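You operate a simulated robot arm through the tools that you are given. There is no shell and no other tool.

Carry out the task below with a simulated robot arm. There is one attempt and no reset: what you move stays moved.

JOB
Pour water for two: fill the green cup and the red cup.
Fine: each up to its band without a spill; put the carafe back; stand the green cup on the green saucer and the red cup on the orange coaster. Set down upright: water carafe, what you pick out.
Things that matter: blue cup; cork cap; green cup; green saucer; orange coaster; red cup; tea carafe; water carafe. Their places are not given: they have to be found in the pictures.

The check looks at the end state, three seconds after you hand in, the way a careful person would. Anything else that was tipped, shoved, dropped, spilled or broken makes it a failure.

ROBOT AND FRAMES
A 7-joint arm with a two-finger parallel gripper, fixed in place. Base frame: the origin is on the floor under the middle of its stand, x ahead of it, y to its left, z up; the work surface is at about z = 800. Units: mm, rad, N and s.
With the tool pointing down near the work surface it reaches from about 340 to 780 mm from the base axis. Its first joint turns from -2.897 to 2.897 rad. Payload 3.91 kg.
The TCP is the grasp point between the finger pads, 30 mm short of the fingertips. In the tool frame z runs along the fingers and y along their closing line. The gripper opens to 110 mm. The fingers are 20 mm wide and 10 mm thick; the gripper's body (48 by 112 mm) begins 55 mm behind the TCP.
Orientation is that of the tool frame in the base frame, as a unit quaternion [x, y, z, w]. With the fingers straight down and closing along the base's y, the tool's x points along the base's -x, its y along +y and its z along -z.

CONTROLS
- The arm moves only by the tool nudge_tool. Its arguments are lists of equal length, an entry for each row: "linear": the shift along the tool's x, y, z in mm, a list of three; "dr": the turn, a rotation vector about the tool's x, y, z in degrees, a list of three; "gripper": the gripper command, from -1 (fully open) to 1 (shut), values between in proportion. In form: {"linear": [[x, y, z], ...], "dr": [[rx, ry, rz], ...], "gripper": [gripper, ...]}. A call has 1 to 20 rows; each row is the pose to reach, as a shift and turn from the pose commanded when the call began, along the tool's axes at that moment. Rows are played at 5 a second. More than 50 mm and 0.15 rad between two rows, or a gripper value outside its range, and nothing of the call is played. A pose out of reach is approached as far as the arm can. The call stops where the force on the tool passes 40 N (or 10 N more than at its start, if that is more) or the arm is blocked; 0.2 s more then pass. Each finger travels about 153 mm/s and halts on what it meets, pressing with about 39 N; the grip force reading is that of the motor and also rises with nothing between the fingers. The clock runs only during rows and for 0.2 s after the last one: add rows that repeat a pose to give the fingers time. The reply holds the time, the measured pose of the TCP, the force on the tool along the base axes, the opening and the grip force, in the units named above and with some noise, with the torque about the TCP (base axes, N m) and any sound that the robot's microphone picked up.
- Cameras (640 x 400 px; columns grow to the right, rows downward): "scene" is fixed at [219.4, -501.4, 1531.2]; the picture's right is [0.59, -0.80, 0.00], its down [-0.70, -0.52, -0.49] and it looks along [0.39, 0.29, -0.87] (base axes); focal length 263 px, centre (320, 200). "wrist" rides on the gripper at [77, 7, -114] in the tool frame; the picture's right is [-0.09, 1.00, 0.00], its down [-0.80, -0.07, -0.59] and it looks along [-0.59, -0.05, 0.80] (tool axes); focal length 270 px, centre (320, 200).
- camera(camera): a new picture of that camera. It takes no simulated time.
- lift_body(by): slides the trunk up (or, below 0, down) by that many mm; the arm rides with it, the base frame stays. It gives what a move gives, with no picture.
- probe_pixels(camera, pixels): for up to 12 pixels [column, row] of the newest picture of that camera ("zoom" is the newest enlarged one), the place [x, y, z] in the base frame of the surface seen there, good to about 2 mm. It takes no simulated time.
- enlarge(camera, box): a new picture of the part [left, top, right, bottom] of that camera's present view, enlarged. It takes no simulated time.
- job_done(): hands the job in; it is judged then, once.

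Leave the gripper open and the arm clear of the work at the hand-in unless told otherwise.

The tools are called after "Request:" by a JSON object that holds its "fn" and its "kwargs". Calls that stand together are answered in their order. nudge_tool: Moves the arm, as the interface text tells. Its arguments: {"type":"object","properties":{"linear":{"type":"array"},"dr":{"type":"array"},"gripper":{"type":"array"}},"required":["linear","dr","gripper"]} The other tools are called the same way: lift_body (by) moves the trunk up or down; camera (camera) takes a picture; probe_pixels (camera, pixels) gives the place of the surface under pixels of a picture; enlarge (camera, box) takes an enlarged picture of a part of a camera's view; job_done () hands the job in.

At the start:

```text
t: 0.0
tcp_pos: [521.5, -84.6, 1157.1]
orientation: [0.0, 1.0, 0.0, 0.0]
wrist_force: [0.7, -0.2, 0.0]
ft_torque: [-0.02, 0.01, -0.05]
opening: 109.9
grip_force: 0.1
trunk travel left (down, up): [-575.0, 35.0]
```

scene: 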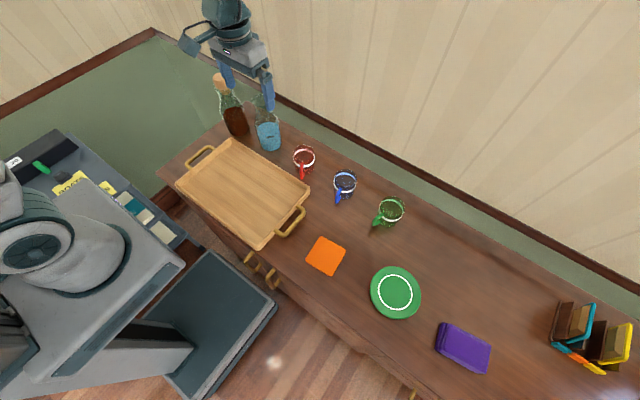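
wrist: 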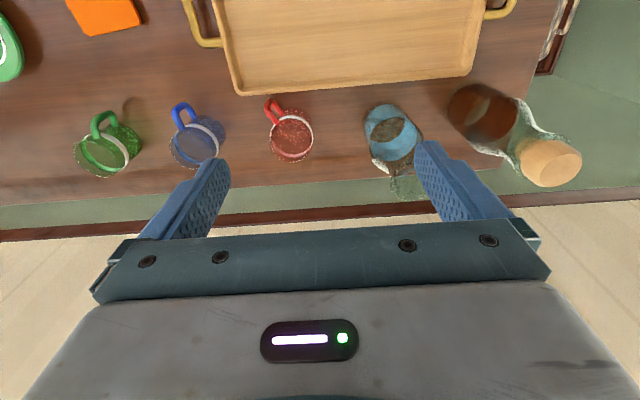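

I see the tea carafe (brown, cork) at about (235,115), water carafe (blue water) at (267,130), red cup (304,160), blue cup (344,185), green cup (390,210), orange coaster (326,256), green saucer (396,292). I take enlarged pictures first.

Request:
{"fn": "enlarge", "kwargs": {"camera": "scene", "box": [200, 60, 328, 190]}}

Request:
{"fn": "enlarge", "kwargs": {"camera": "wrist", "box": [240, 60, 600, 220]}}

```text
3.08 times, centred on (264, 125) of scene
```

zoom: 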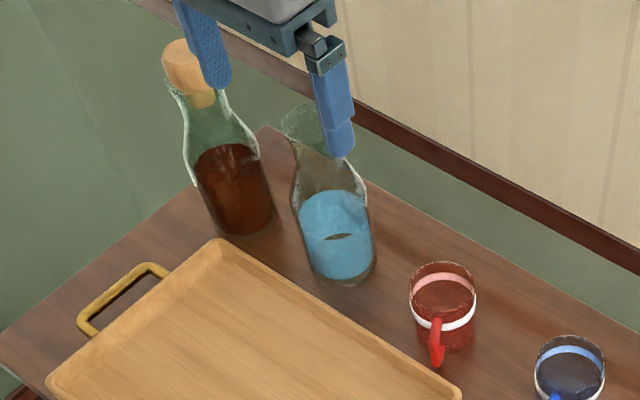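

```text
1.78 times, centred on (420, 140) of wrist
```

zoom: 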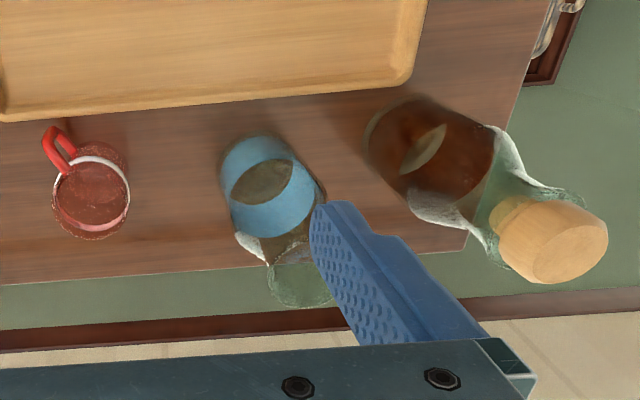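

Now I probe points on the carafes, cups, coaster and saucer.

Request:
{"fn": "camera", "kwargs": {"camera": "scene"}}

Request:
{"fn": "probe_pixels", "kwargs": {"camera": "scene", "pixels": [[235, 120], [220, 82], [267, 130], [270, 145], [262, 100], [304, 160], [344, 185], [390, 210], [326, 256], [396, 292], [300, 225], [350, 220]]}}

Request:
{"fn": "enlarge", "kwargs": {"camera": "scene", "box": [280, 130, 420, 240]}}

```text
taken
```

scene: 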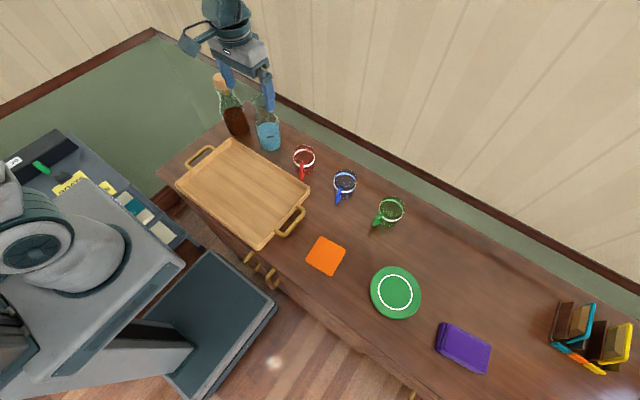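

```text
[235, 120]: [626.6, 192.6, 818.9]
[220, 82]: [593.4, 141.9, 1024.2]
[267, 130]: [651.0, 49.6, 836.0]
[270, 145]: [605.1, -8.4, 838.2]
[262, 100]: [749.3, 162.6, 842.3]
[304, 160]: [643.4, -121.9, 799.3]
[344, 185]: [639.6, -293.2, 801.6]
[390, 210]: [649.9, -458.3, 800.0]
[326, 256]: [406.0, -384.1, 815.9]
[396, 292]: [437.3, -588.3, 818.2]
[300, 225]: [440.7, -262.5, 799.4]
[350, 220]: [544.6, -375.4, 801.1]
```

```text
3.64 times, centred on (350, 185) of scene
```

zoom: 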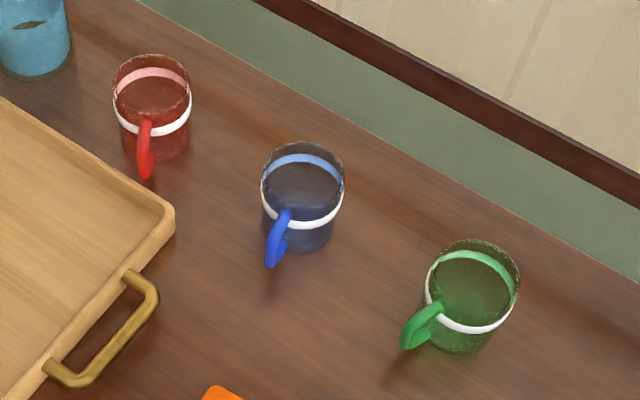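

The probes look through the glass onto the table, so I need close views. I move the open gripper above and in front of the green cup (about (525,-460,970)), well clear of everything, to look with the wrist camera.

Request:
{"fn": "nudge_tool", "kwargs": {"linear": [[0, -40, 10], [0, -80, 30], [0, -120, 50], [0, -160, 70], [0, -200, 90], [0, -240, 110], [0, -280, 130], [0, -320, 150], [0, -350, 170], [0, -377, 185]], "dr": [[0, 0, 0], [0, 0, 0], [0, 0, 0], [0, 0, 0], [0, 0, 0], [0, 0, 0], [0, 0, 0], [0, 0, 0], [0, 0, 0], [0, 0, 0]], "gripper": [-1, -1, -1, -1, -1, -1, -1, -1, -1, -1]}}

Request:
{"fn": "camera", "kwargs": {"camera": "wrist"}}

Request:
{"fn": "camera", "kwargs": {"camera": "scene"}}

```text
t: 2.2
tcp_pos: [520.1, -463.2, 971.4]
orientation: [0.0, 1.0, 0.001, 0.0]
wrist_force: [-0.1, -0.4, 0.0]
ft_torque: [0.01, -0.02, -0.02]
opening: 109.9
grip_force: 0.1
trunk travel left (down, up): [-575.0, 35.0]
```

```text
taken
```

wrist: 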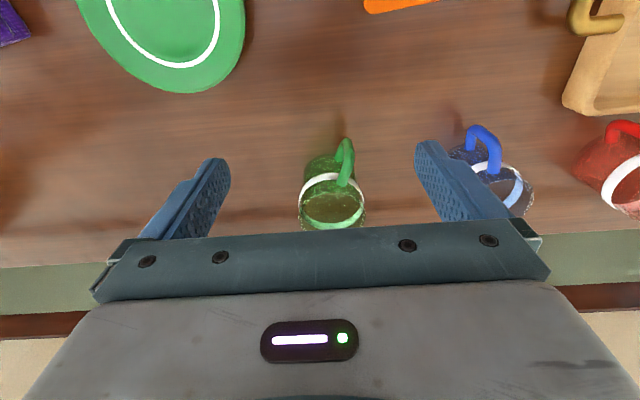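

```text
taken
```

scene: 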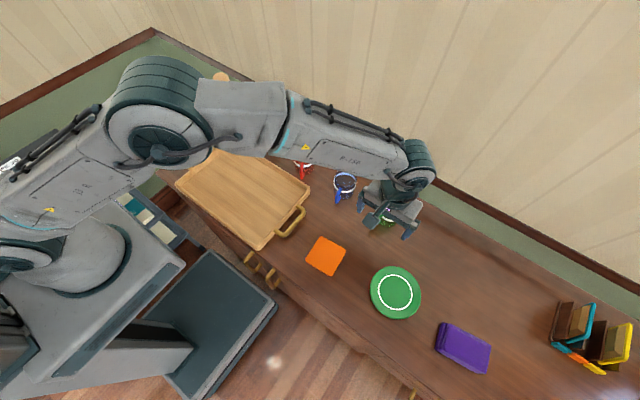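

I zoom into the wrist view around the green cup (330,190) and probe its handle and band.

Request:
{"fn": "enlarge", "kwargs": {"camera": "wrist", "box": [270, 120, 410, 240]}}

Request:
{"fn": "probe_pixels", "kwargs": {"camera": "wrist", "pixels": [[349, 145], [344, 180], [320, 182], [335, 176], [305, 190], [332, 228], [332, 200], [490, 140], [495, 165], [525, 195], [170, 65], [380, 5]]}}

```text
3.33 times, centred on (340, 180) of wrist
```

zoom: 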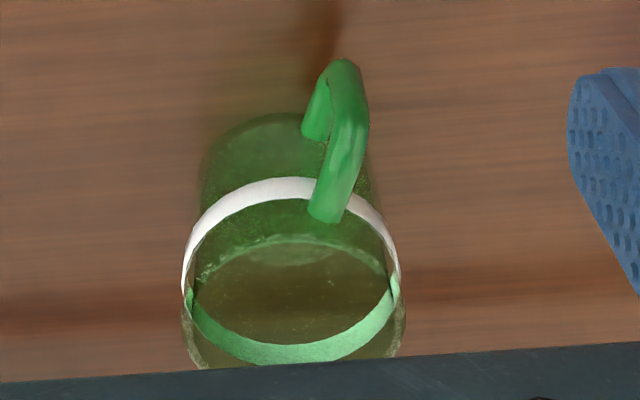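

```text
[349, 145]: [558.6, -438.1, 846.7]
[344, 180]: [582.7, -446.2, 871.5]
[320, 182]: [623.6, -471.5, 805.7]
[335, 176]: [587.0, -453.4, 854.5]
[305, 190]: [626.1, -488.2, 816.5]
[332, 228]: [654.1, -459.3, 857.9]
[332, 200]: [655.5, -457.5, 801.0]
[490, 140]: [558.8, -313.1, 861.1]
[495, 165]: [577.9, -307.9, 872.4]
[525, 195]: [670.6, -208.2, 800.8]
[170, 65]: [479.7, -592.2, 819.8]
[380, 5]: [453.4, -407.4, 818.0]
```

I probe the zoom for band and handle points.

Request:
{"fn": "probe_pixels", "kwargs": {"camera": "zoom", "pixels": [[265, 187], [220, 210], [187, 265], [393, 255], [370, 215], [300, 355], [220, 335], [370, 328], [340, 70], [350, 130], [325, 212], [318, 125]]}}

```text
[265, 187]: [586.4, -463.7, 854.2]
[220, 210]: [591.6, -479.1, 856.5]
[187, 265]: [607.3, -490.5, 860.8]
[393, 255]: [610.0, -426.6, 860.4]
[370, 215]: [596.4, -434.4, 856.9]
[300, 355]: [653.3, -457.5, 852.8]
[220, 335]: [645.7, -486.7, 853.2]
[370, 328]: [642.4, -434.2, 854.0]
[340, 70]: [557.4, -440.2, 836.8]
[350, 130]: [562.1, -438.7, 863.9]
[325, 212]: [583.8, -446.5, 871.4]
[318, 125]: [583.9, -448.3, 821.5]
```

The green cup's band fits a circle of radius 34 mm about (620.5,-459.5), band at z≈857, handle towards -x. Next I measure the saucer and coaster in an enlarged scene view.

Request:
{"fn": "enlarge", "kwargs": {"camera": "scene", "box": [290, 220, 440, 330]}}

```text
3.64 times, centred on (365, 275) of scene
```

zoom: 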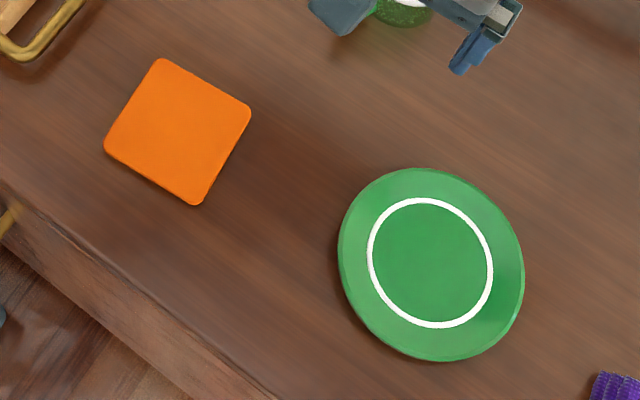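

I probe the coaster's corners and centre, and the saucer's white ring and rim.

Request:
{"fn": "probe_pixels", "kwargs": {"camera": "zoom", "pixels": [[165, 62], [247, 112], [196, 200], [108, 143], [178, 131], [430, 263], [425, 202], [435, 325], [371, 255], [490, 270], [520, 270], [345, 250]]}}

```text
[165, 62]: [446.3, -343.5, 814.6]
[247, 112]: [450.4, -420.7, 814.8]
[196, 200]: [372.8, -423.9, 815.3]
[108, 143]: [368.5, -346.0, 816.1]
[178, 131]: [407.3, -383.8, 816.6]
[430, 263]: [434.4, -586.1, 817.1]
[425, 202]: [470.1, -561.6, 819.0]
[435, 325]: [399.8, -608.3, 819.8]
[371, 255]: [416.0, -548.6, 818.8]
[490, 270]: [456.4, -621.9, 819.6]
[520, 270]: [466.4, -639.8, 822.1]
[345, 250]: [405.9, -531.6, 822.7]
```

The coaster's centre is (409.5,-383.5), top z≈815; the saucer's centre is (435.5,-585), top z≈817. Now I move over the green cup and descend with open fingers on either side in y.

Request:
{"fn": "nudge_tool", "kwargs": {"linear": [[-35, 1, 0], [-70, 2, 0], [-100, 3, 0], [-100, 3, 0], [-100, 3, 30], [-100, 3, 60], [-100, 3, 80]], "dr": [[0, 0, 0], [0, 0, 0], [0, 0, 0], [0, 0, 0], [0, 0, 0], [0, 0, 0], [0, 0, 0]], "gripper": [-1, -1, -1, -1, -1, -1, -1]}}

Request:
{"fn": "camera", "kwargs": {"camera": "wrist"}}

Request:
{"fn": "enlarge", "kwargs": {"camera": "scene", "box": [340, 160, 440, 240]}}

```text
t: 3.8
tcp_pos: [621.3, -459.7, 892.4]
orientation: [0.0, 1.0, -0.001, 0.0]
wrist_force: [0.4, 0.3, 0.7]
ft_torque: [-0.02, -0.01, -0.01]
opening: 109.9
grip_force: 0.0
trunk travel left (down, up): [-575.0, 35.0]
```

```text
taken
```

wrist: 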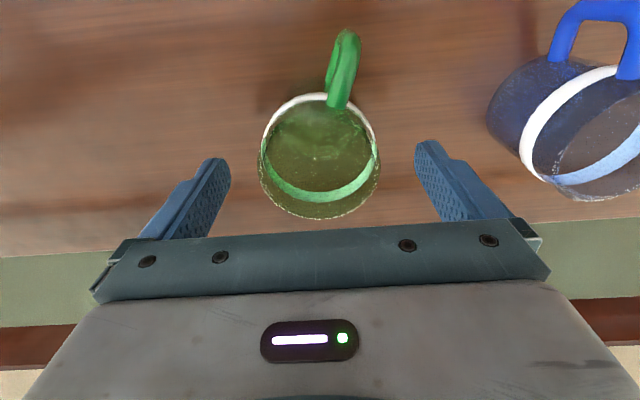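

```text
5.00 times, centred on (390, 200) of scene
```

zoom: 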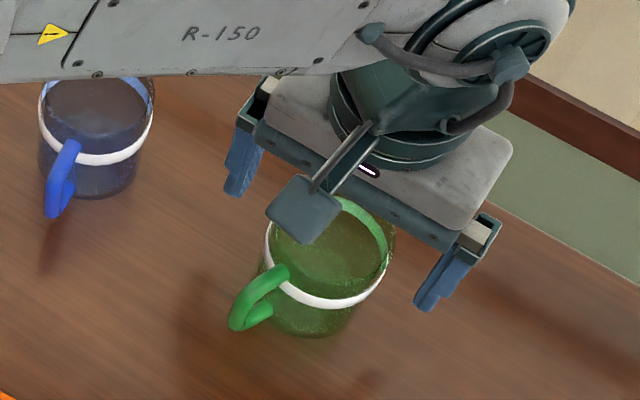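

The cup is centred between the fingers (cup column ≈319, fingers' middle ≈322), rim at z≈878. I go down 44 mm more and close.

Request:
{"fn": "nudge_tool", "kwargs": {"linear": [[0, 0, 15], [0, 0, 30], [0, 0, 44], [0, 0, 44], [0, 0, 44], [0, 0, 44], [0, 0, 44], [0, 0, 44]], "dr": [[0, 0, 0], [0, 0, 0], [0, 0, 0], [0, 0, 0], [0, 0, 0], [0, 0, 0], [0, 0, 0], [0, 0, 0]], "gripper": [-1, -1, -1, -0.5, 0, 0.5, 1, 1]}}

Request:
{"fn": "camera", "kwargs": {"camera": "wrist"}}

```text
t: 5.6
tcp_pos: [620.1, -458.7, 848.0]
orientation: [0.0, 1.0, 0.0, -0.001]
wrist_force: [0.1, -0.7, 1.8]
ft_torque: [-0.03, -0.13, -0.03]
opening: 68.2
grip_force: 39.1
trunk travel left (down, up): [-575.0, 35.0]
```

```text
taken
```

wrist: 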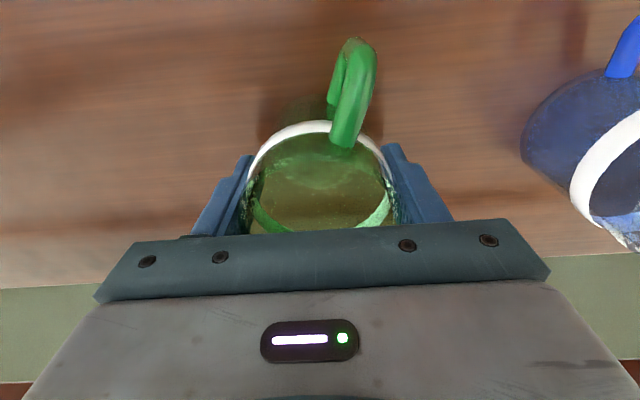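

Gripped (opening 68.2, force 39). I lift 60 mm.

Request:
{"fn": "nudge_tool", "kwargs": {"linear": [[0, 0, -10], [0, 0, -30], [0, 0, -50], [0, 0, -60], [0, 0, -60]], "dr": [[0, 0, 0], [0, 0, 0], [0, 0, 0], [0, 0, 0], [0, 0, 0]], "gripper": [1, 1, 1, 1, 1]}}

Request:
{"fn": "enlarge", "kwargs": {"camera": "wrist", "box": [220, 20, 420, 240]}}

Request:
{"fn": "enlarge", "kwargs": {"camera": "scene", "box": [340, 160, 440, 240]}}

```text
t: 6.8
tcp_pos: [621.0, -460.1, 907.9]
orientation: [0.0, 1.0, 0.001, 0.0]
wrist_force: [-0.6, 0.0, -2.2]
ft_torque: [0.02, 0.0, 0.04]
opening: 68.1
grip_force: 38.7
trunk travel left (down, up): [-575.0, 35.0]
```

```text
1.82 times, centred on (320, 130) of wrist
```

zoom: 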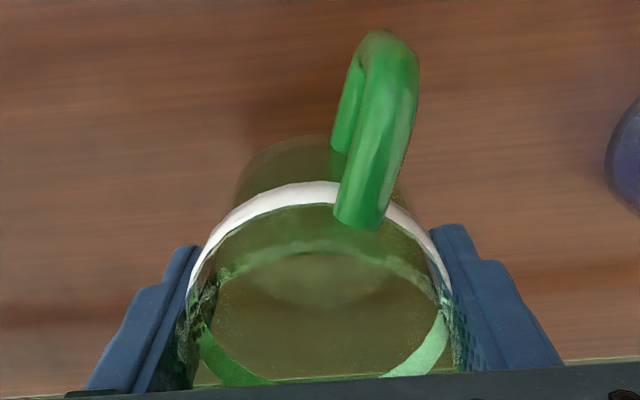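

```text
5.00 times, centred on (390, 200) of scene
```

zoom: 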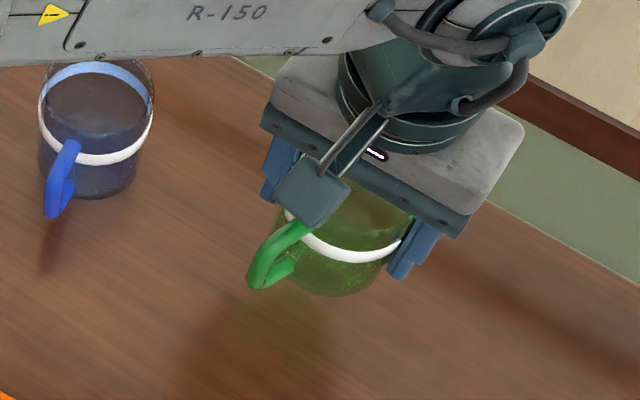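

The cup hangs straight. I carry it over the saucer's centre.

Request:
{"fn": "nudge_tool", "kwargs": {"linear": [[15, -10, 0], [40, -27, 0], [70, -47, 0], [100, -67.5, 0], [130, -88, 0], [155, -105, 0], [175, -118, 0], [185.3, -125.2, 0], [185.3, -125.2, 0]], "dr": [[0, 0, 0], [0, 0, 0], [0, 0, 0], [0, 0, 0], [0, 0, 0], [0, 0, 0], [0, 0, 0], [0, 0, 0], [0, 0, 0]], "gripper": [1, 1, 1, 1, 1, 1, 1, 1, 1]}}

Request:
{"fn": "camera", "kwargs": {"camera": "wrist"}}

Request:
{"fn": "enlarge", "kwargs": {"camera": "scene", "box": [340, 220, 460, 330]}}

```text
t: 8.8
tcp_pos: [435.0, -583.9, 908.1]
orientation: [0.001, 1.0, 0.0, 0.0]
wrist_force: [-0.3, 0.0, -2.2]
ft_torque: [-0.02, -0.02, -0.01]
opening: 67.7
grip_force: 38.9
trunk travel left (down, up): [-575.0, 35.0]
```

```text
taken
```

wrist: 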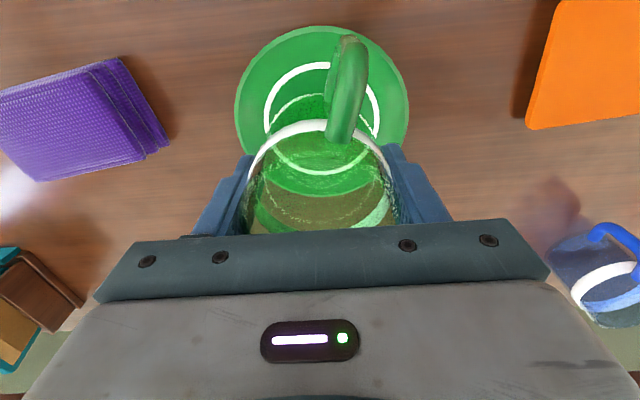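

```text
3.64 times, centred on (400, 275) of scene
```

zoom: 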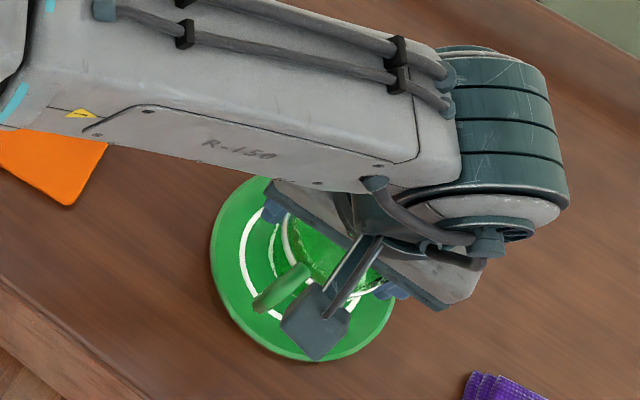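

I lower 40 mm first (contact expected at about 43 mm).

Request:
{"fn": "nudge_tool", "kwargs": {"linear": [[0, 0, 15], [0, 0, 28], [0, 0, 36], [0, 0, 40], [0, 0, 40]], "dr": [[0, 0, 0], [0, 0, 0], [0, 0, 0], [0, 0, 0], [0, 0, 0]], "gripper": [1, 1, 1, 1, 1]}}

```text
t: 10.0
tcp_pos: [436.4, -583.9, 868.4]
orientation: [0.0, 1.0, -0.001, 0.001]
wrist_force: [0.1, 1.7, 5.6]
ft_torque: [0.15, 0.13, -0.12]
opening: 60.3
grip_force: 38.9
trunk travel left (down, up): [-575.0, 35.0]
```

The opening has changed to 60 mm and there is contact; I look.

Request:
{"fn": "camera", "kwargs": {"camera": "wrist"}}

Request:
{"fn": "enlarge", "kwargs": {"camera": "wrist", "box": [180, 20, 460, 240]}}

Request:
{"fn": "enlarge", "kwargs": {"camera": "scene", "box": [340, 220, 460, 330]}}

```text
taken
```

wrist: 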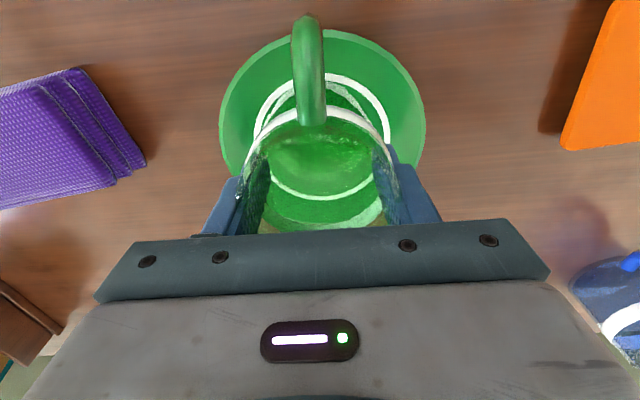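

```text
1.82 times, centred on (320, 130) of wrist
```

zoom: 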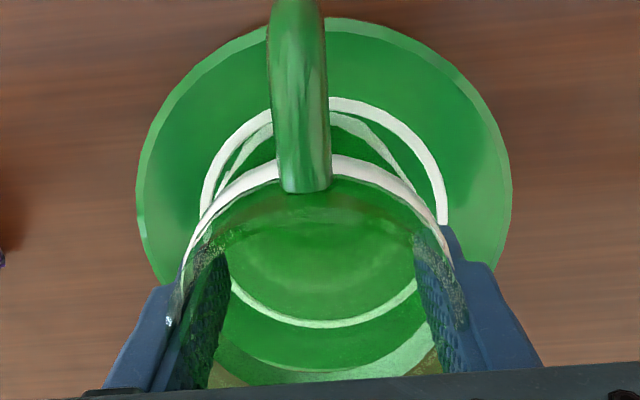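

```text
3.64 times, centred on (400, 275) of scene
```

zoom: 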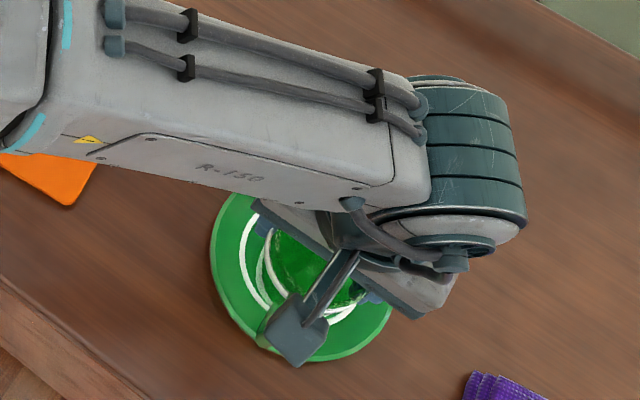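

The cup seems to have slid in the grip towards -x. I probe the band and handle to see its present pose.

Request:
{"fn": "probe_pixels", "kwargs": {"camera": "wrist", "pixels": [[292, 120], [275, 130], [262, 145], [335, 115], [360, 122], [375, 132], [385, 145], [312, 124], [308, 25], [325, 200], [270, 40], [385, 200]]}}

Request:
{"fn": "probe_pixels", "kwargs": {"camera": "zoom", "pixels": [[150, 220], [500, 200]]}}

```text
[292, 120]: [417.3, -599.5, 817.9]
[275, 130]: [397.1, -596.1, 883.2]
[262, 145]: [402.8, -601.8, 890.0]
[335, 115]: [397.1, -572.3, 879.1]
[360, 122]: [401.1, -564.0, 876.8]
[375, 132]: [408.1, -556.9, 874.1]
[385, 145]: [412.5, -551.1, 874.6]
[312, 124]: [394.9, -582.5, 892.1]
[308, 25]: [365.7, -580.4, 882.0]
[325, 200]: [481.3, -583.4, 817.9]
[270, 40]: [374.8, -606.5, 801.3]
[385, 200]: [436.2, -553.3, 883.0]
```

```text
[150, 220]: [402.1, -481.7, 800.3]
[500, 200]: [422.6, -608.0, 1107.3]
```

The band looks tilted. I take a tighter zoom and probe many points on the band's front and back for a proper fit.

Request:
{"fn": "enlarge", "kwargs": {"camera": "wrist", "box": [230, 90, 410, 240]}}

Request:
{"fn": "enlarge", "kwargs": {"camera": "scene", "box": [360, 250, 420, 310]}}

```text
2.67 times, centred on (320, 165) of wrist
```

zoom: 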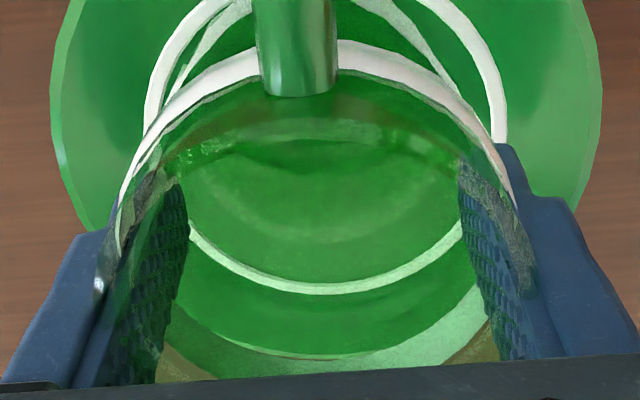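

```text
6.67 times, centred on (390, 280) of scene
```

zoom: 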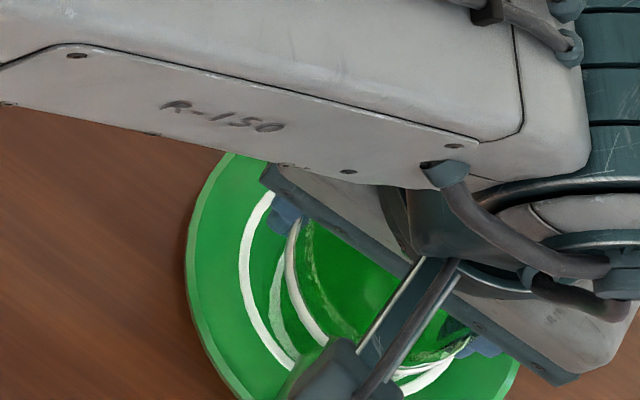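

The cup got tilted slightly (its -y side up) when it met the saucer. I open the fingers slowly, about 1 mm per row, so it settles softly onto the saucer.

Request:
{"fn": "nudge_tool", "kwargs": {"linear": [[0, 0, 0], [0, 0, 0], [0, 0, 0], [0, 0, 0], [0, 0, 0], [0, 0, 0], [0, 0, 0], [0, 0, 0]], "dr": [[0, 0, 0], [0, 0, 0], [0, 0, 0], [0, 0, 0], [0, 0, 0], [0, 0, 0], [0, 0, 0], [0, 0, 0]], "gripper": [-0.09, -0.1, -0.11, -0.12, -0.13, -0.14, -0.15, -0.16]}}

Request:
{"fn": "enlarge", "kwargs": {"camera": "wrist", "box": [200, 20, 440, 240]}}

```text
t: 11.8
tcp_pos: [435.3, -585.1, 868.2]
orientation: [0.0, 1.0, 0.0, 0.001]
wrist_force: [0.3, -0.2, 0.3]
ft_torque: [0.02, 0.01, 0.03]
opening: 63.7
grip_force: 0.1
trunk travel left (down, up): [-575.0, 35.0]
```

```text
1.82 times, centred on (320, 130) of wrist
```

zoom: 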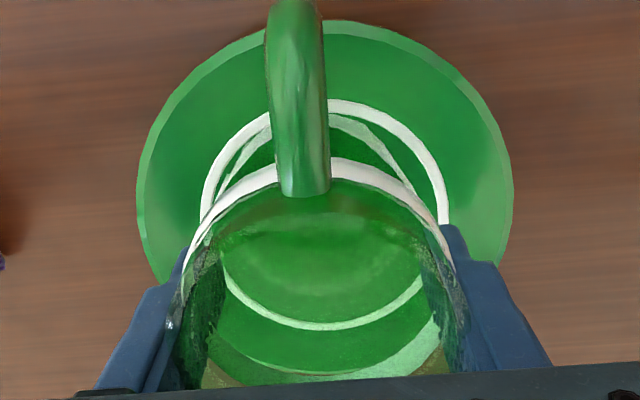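

The grip is loose now. I probe the band again.

Request:
{"fn": "probe_pixels", "kwargs": {"camera": "zoom", "pixels": [[187, 262], [205, 222], [240, 185], [350, 167], [385, 183], [415, 205], [445, 245], [400, 365], [435, 345], [305, 185], [290, 20], [420, 370]]}}

```text
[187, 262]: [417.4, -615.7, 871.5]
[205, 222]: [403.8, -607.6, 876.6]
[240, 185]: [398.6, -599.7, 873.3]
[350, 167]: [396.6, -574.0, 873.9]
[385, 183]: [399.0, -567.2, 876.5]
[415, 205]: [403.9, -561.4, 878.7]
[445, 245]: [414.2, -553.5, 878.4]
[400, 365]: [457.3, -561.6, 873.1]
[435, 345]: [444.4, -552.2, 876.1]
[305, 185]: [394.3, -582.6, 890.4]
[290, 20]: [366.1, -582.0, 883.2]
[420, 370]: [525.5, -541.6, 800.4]
```

The band is level now (z≈873–878 all round): the green cup stands upright on the saucer at about (429.5,-584.5), inside the ring. I open fully and rise straight up.

Request:
{"fn": "nudge_tool", "kwargs": {"linear": [[0, 0, 0], [0, 0, 0], [0, 0, 0], [0, 0, -5], [0, 0, -20], [0, 0, -45], [0, 0, -75], [0, 0, -105]], "dr": [[0, 0, 0], [0, 0, 0], [0, 0, 0], [0, 0, 0], [0, 0, 0], [0, 0, 0], [0, 0, 0], [0, 0, 0]], "gripper": [-0.3, -0.6, -1, -1, -1, -1, -1, -1]}}

Request:
{"fn": "camera", "kwargs": {"camera": "wrist"}}

Request:
{"fn": "enlarge", "kwargs": {"camera": "scene", "box": [340, 220, 460, 330]}}

```text
t: 13.6
tcp_pos: [436.0, -584.9, 972.6]
orientation: [0.0, 1.0, 0.0, 0.0]
wrist_force: [0.5, 0.7, 1.3]
ft_torque: [0.05, 0.02, 0.0]
opening: 109.9
grip_force: 0.1
trunk travel left (down, up): [-575.0, 35.0]
```

```text
taken
```

wrist: 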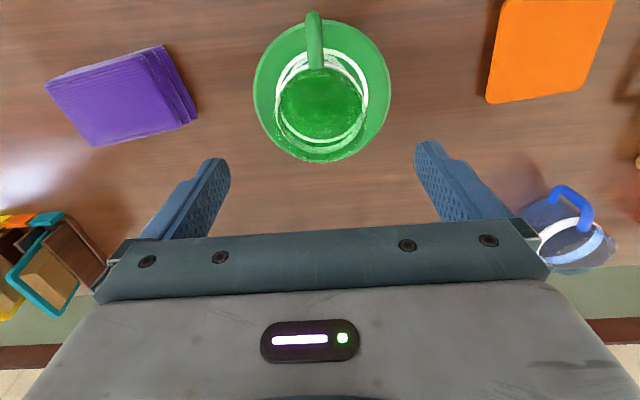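

```text
3.64 times, centred on (400, 275) of scene
```

zoom: 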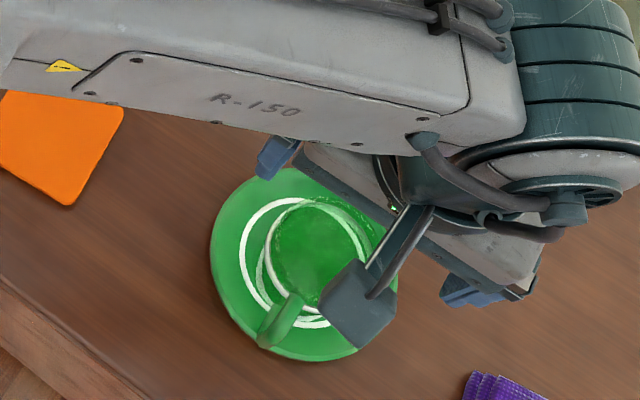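

The green cup stands on the saucer. Next I travel at safe height to look at the red cup. The target viewing TCP is about (540,-120,980).

Request:
{"fn": "enlarge", "kwargs": {"camera": "wrist", "box": [240, 0, 400, 170]}}

Request:
{"fn": "nudge_tool", "kwargs": {"linear": [[0, 30, -20], [-5, 75, -40], [-15, 120, -50], [-25, 165, -50], [-35, 210, -50], [-45, 255, -50], [-55, 300, -50], [-65, 345, -50], [-72, 390, -40], [-78, 430, -25], [-80, 460, -10]], "dr": [[0, 0, 0], [0, 0, 0], [0, 0, 0], [0, 0, 0], [0, 0, 0], [0, 0, 0], [0, 0, 0], [0, 0, 0], [0, 0, 0], [0, 0, 0], [0, 0, 0]], "gripper": [-1, -1, -1, -1, -1, -1, -1, -1, -1, -1, -1]}}

Request:
{"fn": "camera", "kwargs": {"camera": "wrist"}}

Request:
{"fn": "camera", "kwargs": {"camera": "scene"}}

```text
2.35 times, centred on (320, 85) of wrist
```

zoom: 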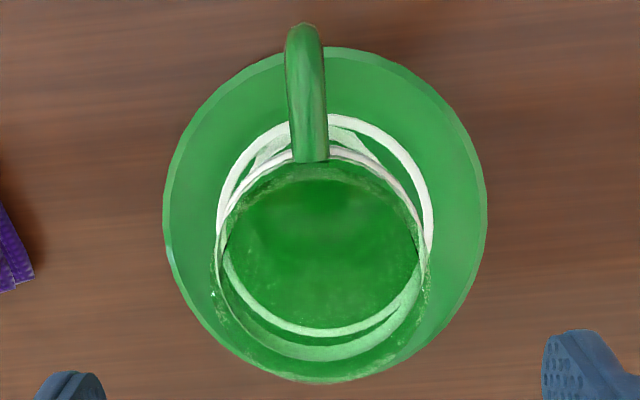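

```text
t: 16.0
tcp_pos: [514.6, -122.3, 981.9]
orientation: [-0.001, 1.0, 0.0, 0.0]
wrist_force: [-0.6, 0.3, -0.3]
ft_torque: [-0.01, -0.01, 0.0]
opening: 109.6
grip_force: 0.1
trunk travel left (down, up): [-575.0, 35.0]
```

```text
taken
```

wrist: 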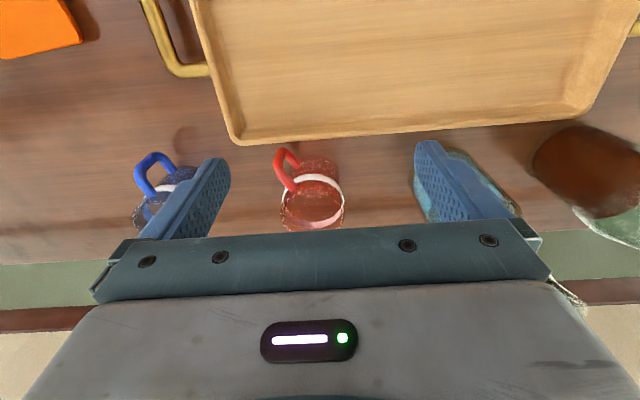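

```text
taken
```

scene: 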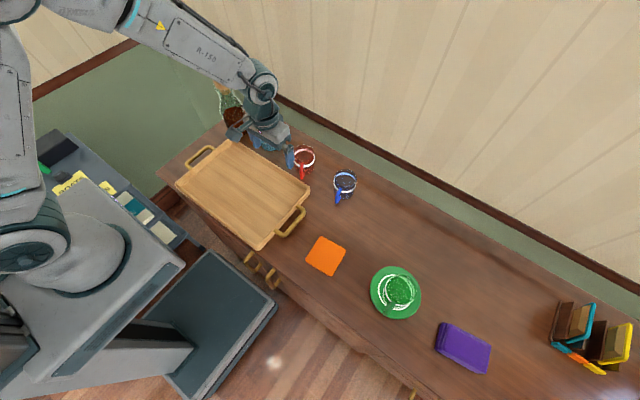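

Now a zoom on the red cup (310,190).

Request:
{"fn": "enlarge", "kwargs": {"camera": "wrist", "box": [250, 130, 380, 240]}}

```text
3.64 times, centred on (315, 185) of wrist
```

zoom: 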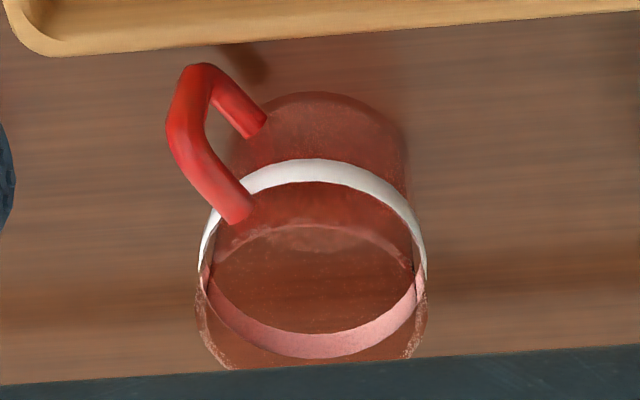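

I probe the red cup's band and handle.

Request:
{"fn": "probe_pixels", "kwargs": {"camera": "zoom", "pixels": [[205, 240], [265, 178], [315, 168], [360, 178], [400, 208], [423, 250], [310, 350], [240, 325], [395, 318], [238, 212], [178, 120], [200, 75]]}}

Request:
{"fn": "probe_pixels", "kwargs": {"camera": "wrist", "pixels": [[240, 135], [300, 120], [590, 105], [600, 80], [200, 60], [180, 40]]}}

```text
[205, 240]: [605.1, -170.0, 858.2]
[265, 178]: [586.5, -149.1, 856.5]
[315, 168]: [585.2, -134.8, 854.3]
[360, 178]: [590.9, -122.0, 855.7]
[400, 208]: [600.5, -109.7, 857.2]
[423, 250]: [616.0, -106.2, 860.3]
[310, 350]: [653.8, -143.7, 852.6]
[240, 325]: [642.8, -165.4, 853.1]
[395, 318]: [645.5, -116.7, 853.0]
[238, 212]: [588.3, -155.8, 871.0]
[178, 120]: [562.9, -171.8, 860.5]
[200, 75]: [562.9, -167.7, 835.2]
```

```text
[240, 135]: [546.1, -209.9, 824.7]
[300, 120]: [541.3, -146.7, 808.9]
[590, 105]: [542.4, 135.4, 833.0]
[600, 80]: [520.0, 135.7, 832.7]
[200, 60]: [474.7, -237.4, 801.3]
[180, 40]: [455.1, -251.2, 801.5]
```

The red cup is centred at (620,-139.5), with its handle at 28° from -x towards -y. I turn the fingers 28° so they close square to the handle and go over the cup, then partly down.

Request:
{"fn": "nudge_tool", "kwargs": {"linear": [[-30, -4, 0], [-60, -8, 0], [-85, -12, 0], [-104, -15.5, 0], [-104, -15.5, 0], [-104, -15.5, 30], [-104, -15.5, 60], [-104, -15.5, 90]], "dr": [[0, 0, -7], [0, 0, -14], [0, 0, -21], [0, 0, -28], [0, 0, -28], [0, 0, -28], [0, 0, -28], [0, 0, -28]], "gripper": [-1, -1, -1, -1, -1, -1, -1, -1]}}

Request:
{"fn": "camera", "kwargs": {"camera": "wrist"}}

Request:
{"fn": "enlarge", "kwargs": {"camera": "scene", "box": [230, 90, 370, 210]}}

```text
t: 17.8
tcp_pos: [619.6, -139.3, 892.1]
orientation: [-0.242, 0.97, 0.0, 0.0]
wrist_force: [-0.9, -0.7, -0.4]
ft_torque: [-0.02, 0.03, 0.05]
opening: 110.3
grip_force: 0.1
trunk travel left (down, up): [-575.0, 35.0]
```

```text
taken
```

wrist: 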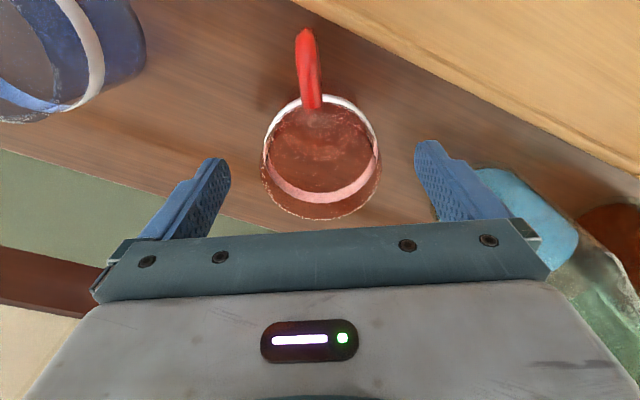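

```text
3.33 times, centred on (300, 150) of scene
```

zoom: 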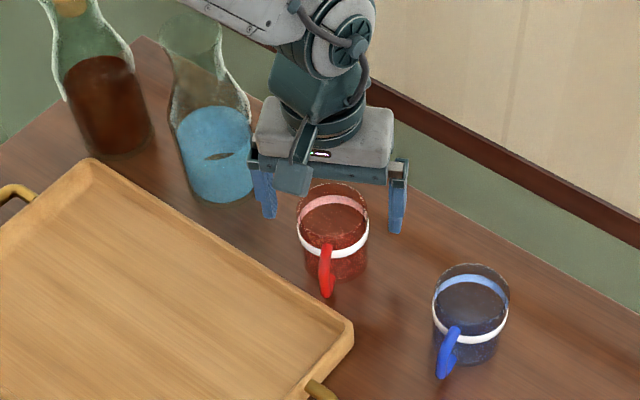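

The cup is centred between the fingers and the handle is square to them. I go down 44 mm and close gently.

Request:
{"fn": "nudge_tool", "kwargs": {"linear": [[0, 0, 15], [0, 0, 30], [0, 0, 44], [0, 0, 44], [0, 0, 44], [0, 0, 44], [0, 0, 44], [0, 0, 44], [0, 0, 44]], "dr": [[0, 0, 0], [0, 0, 0], [0, 0, 0], [0, 0, 0], [0, 0, 0], [0, 0, 0], [0, 0, 0], [0, 0, 0], [0, 0, 0]], "gripper": [-1, -1, -1, -0.6, -0.3, -0.1, 0.3, 1, 1]}}

Request:
{"fn": "camera", "kwargs": {"camera": "wrist"}}

```text
t: 19.8
tcp_pos: [619.9, -138.9, 848.4]
orientation: [-0.242, 0.97, 0.0, 0.001]
wrist_force: [-0.1, -0.4, 0.3]
ft_torque: [0.01, -0.05, -0.02]
opening: 60.4
grip_force: 39.0
trunk travel left (down, up): [-575.0, 35.0]
```

```text
taken
```

wrist: 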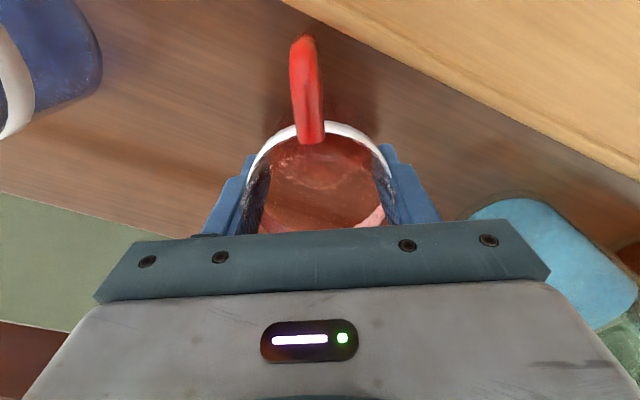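

Opening 60.4 — this matches the stable grip width. I probe the band for tilt.

Request:
{"fn": "enlarge", "kwargs": {"camera": "wrist", "box": [220, 20, 420, 240]}}

Request:
{"fn": "probe_pixels", "kwargs": {"camera": "wrist", "pixels": [[255, 160], [265, 145], [280, 135], [292, 129], [335, 127], [352, 132], [368, 142], [380, 155], [370, 218], [311, 138], [304, 45]]}}

```text
1.82 times, centred on (320, 130) of wrist
```

zoom: 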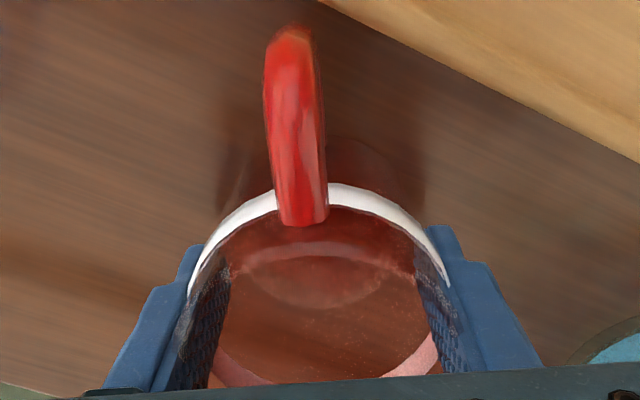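

```text
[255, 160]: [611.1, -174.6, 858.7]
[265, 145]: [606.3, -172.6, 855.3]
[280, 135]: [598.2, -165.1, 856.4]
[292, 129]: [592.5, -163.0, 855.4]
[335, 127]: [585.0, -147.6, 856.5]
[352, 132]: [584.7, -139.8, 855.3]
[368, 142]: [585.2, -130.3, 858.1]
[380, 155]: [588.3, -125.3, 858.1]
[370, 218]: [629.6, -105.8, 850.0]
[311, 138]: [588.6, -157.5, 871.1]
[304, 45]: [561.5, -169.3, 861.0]
```

The cup is upright in the grip. I lift it 80 mm and check.

Request:
{"fn": "nudge_tool", "kwargs": {"linear": [[0, 0, -8], [0, 0, -25], [0, 0, -45], [0, 0, -65], [0, 0, -80], [0, 0, -80]], "dr": [[0, 0, 0], [0, 0, 0], [0, 0, 0], [0, 0, 0], [0, 0, 0], [0, 0, 0]], "gripper": [1, 1, 1, 1, 1, 1]}}

Request:
{"fn": "enlarge", "kwargs": {"camera": "wrist", "box": [220, 20, 420, 240]}}

```text
t: 21.2
tcp_pos: [619.8, -140.3, 929.0]
orientation: [-0.242, 0.97, 0.0, -0.001]
wrist_force: [-0.2, -0.7, -1.0]
ft_torque: [-0.01, 0.01, -0.02]
opening: 60.2
grip_force: 38.9
trunk travel left (down, up): [-575.0, 35.0]
```

```text
1.82 times, centred on (320, 130) of wrist
```

zoom: 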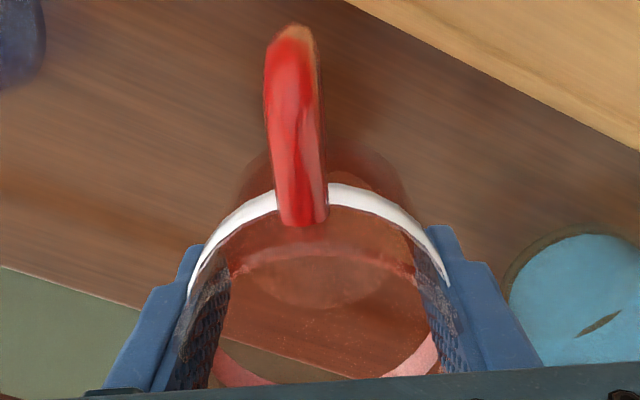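

The cup hangs unchanged in the grip. I carry it over the coaster's centre.

Request:
{"fn": "nudge_tool", "kwargs": {"linear": [[15, -5.8, 0], [45, -17.5, 0], [80, -31, 0], [116, -45, 0], [152, -59, 0], [188, -73, 0], [224, -87, 0], [258, -100.3, 0], [284, -110.4, 0], [299.8, -116.5, 0], [299.8, -116.5, 0]], "dr": [[0, 0, 0], [0, 0, 0], [0, 0, 0], [0, 0, 0], [0, 0, 0], [0, 0, 0], [0, 0, 0], [0, 0, 0], [0, 0, 0], [0, 0, 0], [0, 0, 0]], "gripper": [1, 1, 1, 1, 1, 1, 1, 1, 1, 1, 1]}}

Request:
{"fn": "camera", "kwargs": {"camera": "wrist"}}

Request:
{"fn": "camera", "kwargs": {"camera": "scene"}}

```text
t: 23.6
tcp_pos: [409.7, -383.6, 929.1]
orientation: [-0.243, 0.97, 0.0, 0.0]
wrist_force: [0.0, 0.0, -2.0]
ft_torque: [0.06, 0.01, 0.0]
opening: 60.3
grip_force: 39.2
trunk travel left (down, up): [-575.0, 35.0]
```

```text
taken
```

wrist: 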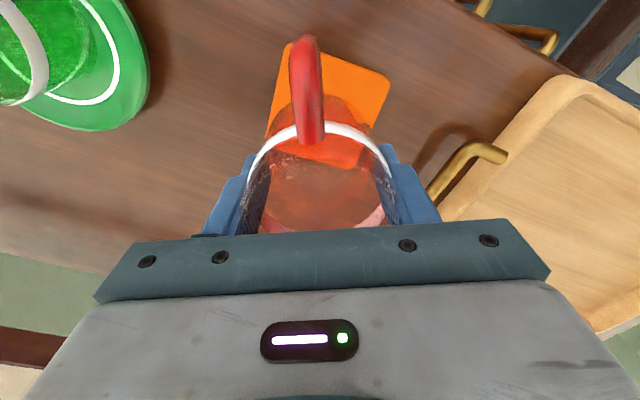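

```text
taken
```

scene: 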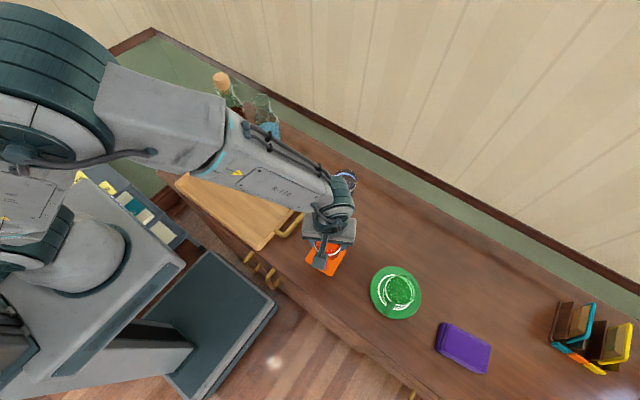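

The cup is over the coaster. I lower 61 mm (contact expected at about 65).

Request:
{"fn": "nudge_tool", "kwargs": {"linear": [[0, 0, 15], [0, 0, 32], [0, 0, 48], [0, 0, 57], [0, 0, 61], [0, 0, 61]], "dr": [[0, 0, 0], [0, 0, 0], [0, 0, 0], [0, 0, 0], [0, 0, 0], [0, 0, 0]], "gripper": [1, 1, 1, 1, 1, 1]}}

Request:
{"fn": "nudge_tool", "kwargs": {"linear": [[0, 0, 1], [0, 0, 2], [0, 0, 2]], "dr": [[0, 0, 0], [0, 0, 0], [0, 0, 0]], "gripper": [1, 1, 1]}}

```text
t: 25.0
tcp_pos: [409.9, -382.9, 866.7]
orientation: [-0.242, 0.97, 0.0, 0.0]
wrist_force: [0.8, -0.5, -1.9]
ft_torque: [-0.02, 0.0, -0.02]
opening: 60.3
grip_force: 39.0
trunk travel left (down, up): [-575.0, 35.0]
```

```text
t: 25.8
tcp_pos: [410.3, -383.5, 866.6]
orientation: [-0.241, 0.971, -0.001, 0.001]
wrist_force: [-0.6, -0.1, -2.5]
ft_torque: [0.03, -0.04, -0.03]
opening: 60.1
grip_force: 39.1
trunk travel left (down, up): [-575.0, 35.0]
```

Still hanging free (force about -2 N). One more millimetre at a time.

Request:
{"fn": "nudge_tool", "kwargs": {"linear": [[0, 0, 0.5], [0, 0, 1], [0, 0, 1]], "dr": [[0, 0, 0], [0, 0, 0], [0, 0, 0]], "gripper": [1, 1, 1]}}

Request:
{"fn": "enlarge", "kwargs": {"camera": "wrist", "box": [220, 20, 420, 240]}}

```text
t: 26.6
tcp_pos: [410.2, -383.3, 864.9]
orientation: [-0.241, 0.97, 0.0, 0.001]
wrist_force: [-0.7, 0.3, -0.9]
ft_torque: [-0.04, -0.01, 0.0]
opening: 60.3
grip_force: 39.0
trunk travel left (down, up): [-575.0, 35.0]
```

```text
1.82 times, centred on (320, 130) of wrist
```

zoom: 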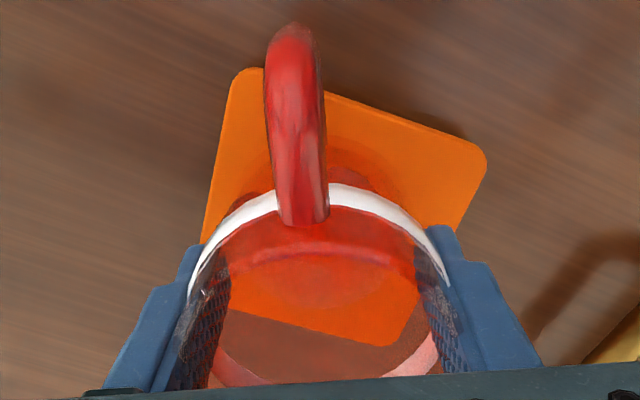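

Force is near zero; I check the coaster's position under the cup by probing its visible corners.

Request:
{"fn": "probe_pixels", "kwargs": {"camera": "zoom", "pixels": [[238, 72], [483, 160], [395, 342], [212, 225], [460, 220], [350, 190], [400, 215], [220, 240], [295, 180]]}}

Request:
{"fn": "nudge_tool", "kwargs": {"linear": [[0, 0, 0.5], [0, 0, 1], [0, 0, 1]], "dr": [[0, 0, 0], [0, 0, 0], [0, 0, 0]], "gripper": [1, 1, 1]}}

```text
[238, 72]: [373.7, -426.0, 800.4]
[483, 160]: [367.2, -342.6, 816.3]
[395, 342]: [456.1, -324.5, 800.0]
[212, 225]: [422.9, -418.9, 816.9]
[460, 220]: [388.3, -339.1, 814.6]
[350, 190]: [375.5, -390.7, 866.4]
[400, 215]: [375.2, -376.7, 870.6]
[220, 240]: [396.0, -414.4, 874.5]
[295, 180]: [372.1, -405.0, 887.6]
```

```text
t: 27.4
tcp_pos: [410.2, -384.3, 865.8]
orientation: [-0.241, 0.97, -0.002, 0.0]
wrist_force: [-1.7, -0.1, 5.7]
ft_torque: [0.03, 0.09, 0.0]
opening: 60.2
grip_force: 38.7
trunk travel left (down, up): [-575.0, 35.0]
```

Contact (5.7 N up). I release slowly, then rise.

Request:
{"fn": "nudge_tool", "kwargs": {"linear": [[0, 0, 0], [0, 0, 0], [0, 0, 0], [0, 0, 0], [0, 0, 0], [0, 0, 0], [0, 0, 0], [0, 0, 0]], "dr": [[0, 0, 0], [0, 0, 0], [0, 0, 0], [0, 0, 0], [0, 0, 0], [0, 0, 0], [0, 0, 0], [0, 0, 0]], "gripper": [-0.09, -0.11, -0.13, -0.16, -0.25, -0.5, -1, -1]}}

Request:
{"fn": "enlarge", "kwargs": {"camera": "wrist", "box": [200, 20, 440, 240]}}

```text
t: 29.2
tcp_pos: [410.2, -383.4, 864.9]
orientation: [-0.242, 0.97, -0.001, 0.0]
wrist_force: [-0.4, 0.2, -0.2]
ft_torque: [0.0, 0.01, 0.0]
opening: 109.8
grip_force: 0.1
trunk travel left (down, up): [-575.0, 35.0]
```

```text
1.82 times, centred on (320, 130) of wrist
```

zoom: 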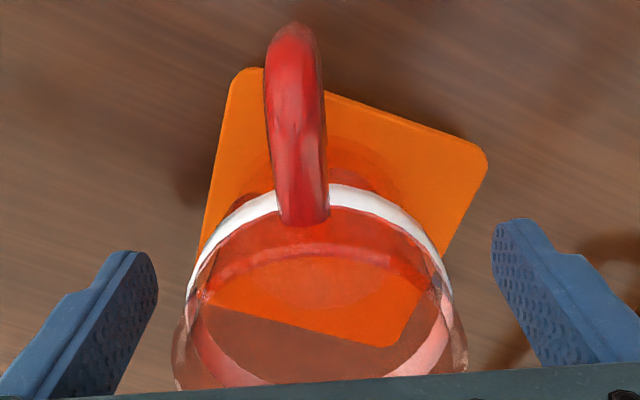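

Released, the cup stands. I rise 130 mm and look at the result.

Request:
{"fn": "nudge_tool", "kwargs": {"linear": [[0, 0, -8], [0, 0, -30], [0, 0, -60], [0, 0, -95], [0, 0, -130]], "dr": [[0, 0, 0], [0, 0, 0], [0, 0, 0], [0, 0, 0], [0, 0, 0]], "gripper": [-1, -1, -1, -1, -1]}}

Request:
{"fn": "enlarge", "kwargs": {"camera": "wrist", "box": [240, 0, 420, 160]}}

```text
t: 30.4
tcp_pos: [409.2, -382.0, 994.2]
orientation: [-0.241, 0.97, 0.0, 0.0]
wrist_force: [0.8, 0.8, -1.0]
ft_torque: [-0.02, -0.01, 0.0]
opening: 110.0
grip_force: 0.0
trunk travel left (down, up): [-575.0, 35.0]
```

```text
2.50 times, centred on (330, 80) of wrist
```

zoom: 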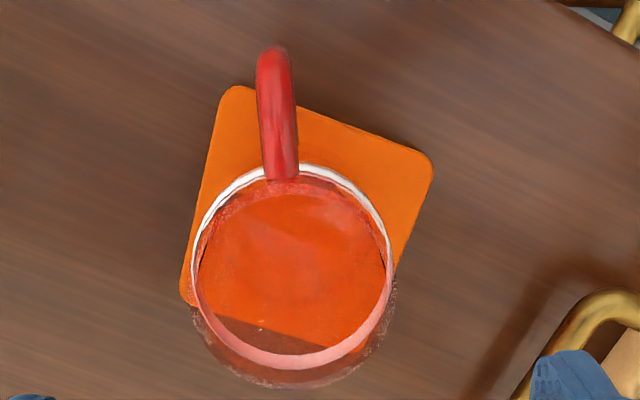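

I verify the red cup's final place with probes on the band.

Request:
{"fn": "probe_pixels", "kwargs": {"camera": "zoom", "pixels": [[235, 185], [340, 180], [384, 230], [290, 358], [202, 230], [360, 335], [220, 325], [230, 90], [428, 160]]}}

```text
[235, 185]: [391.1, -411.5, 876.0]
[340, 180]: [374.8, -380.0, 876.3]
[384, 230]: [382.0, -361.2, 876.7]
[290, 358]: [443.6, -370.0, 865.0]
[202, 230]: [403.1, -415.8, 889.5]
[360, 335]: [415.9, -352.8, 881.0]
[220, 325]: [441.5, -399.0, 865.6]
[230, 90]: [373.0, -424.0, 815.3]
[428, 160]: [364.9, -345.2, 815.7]
```

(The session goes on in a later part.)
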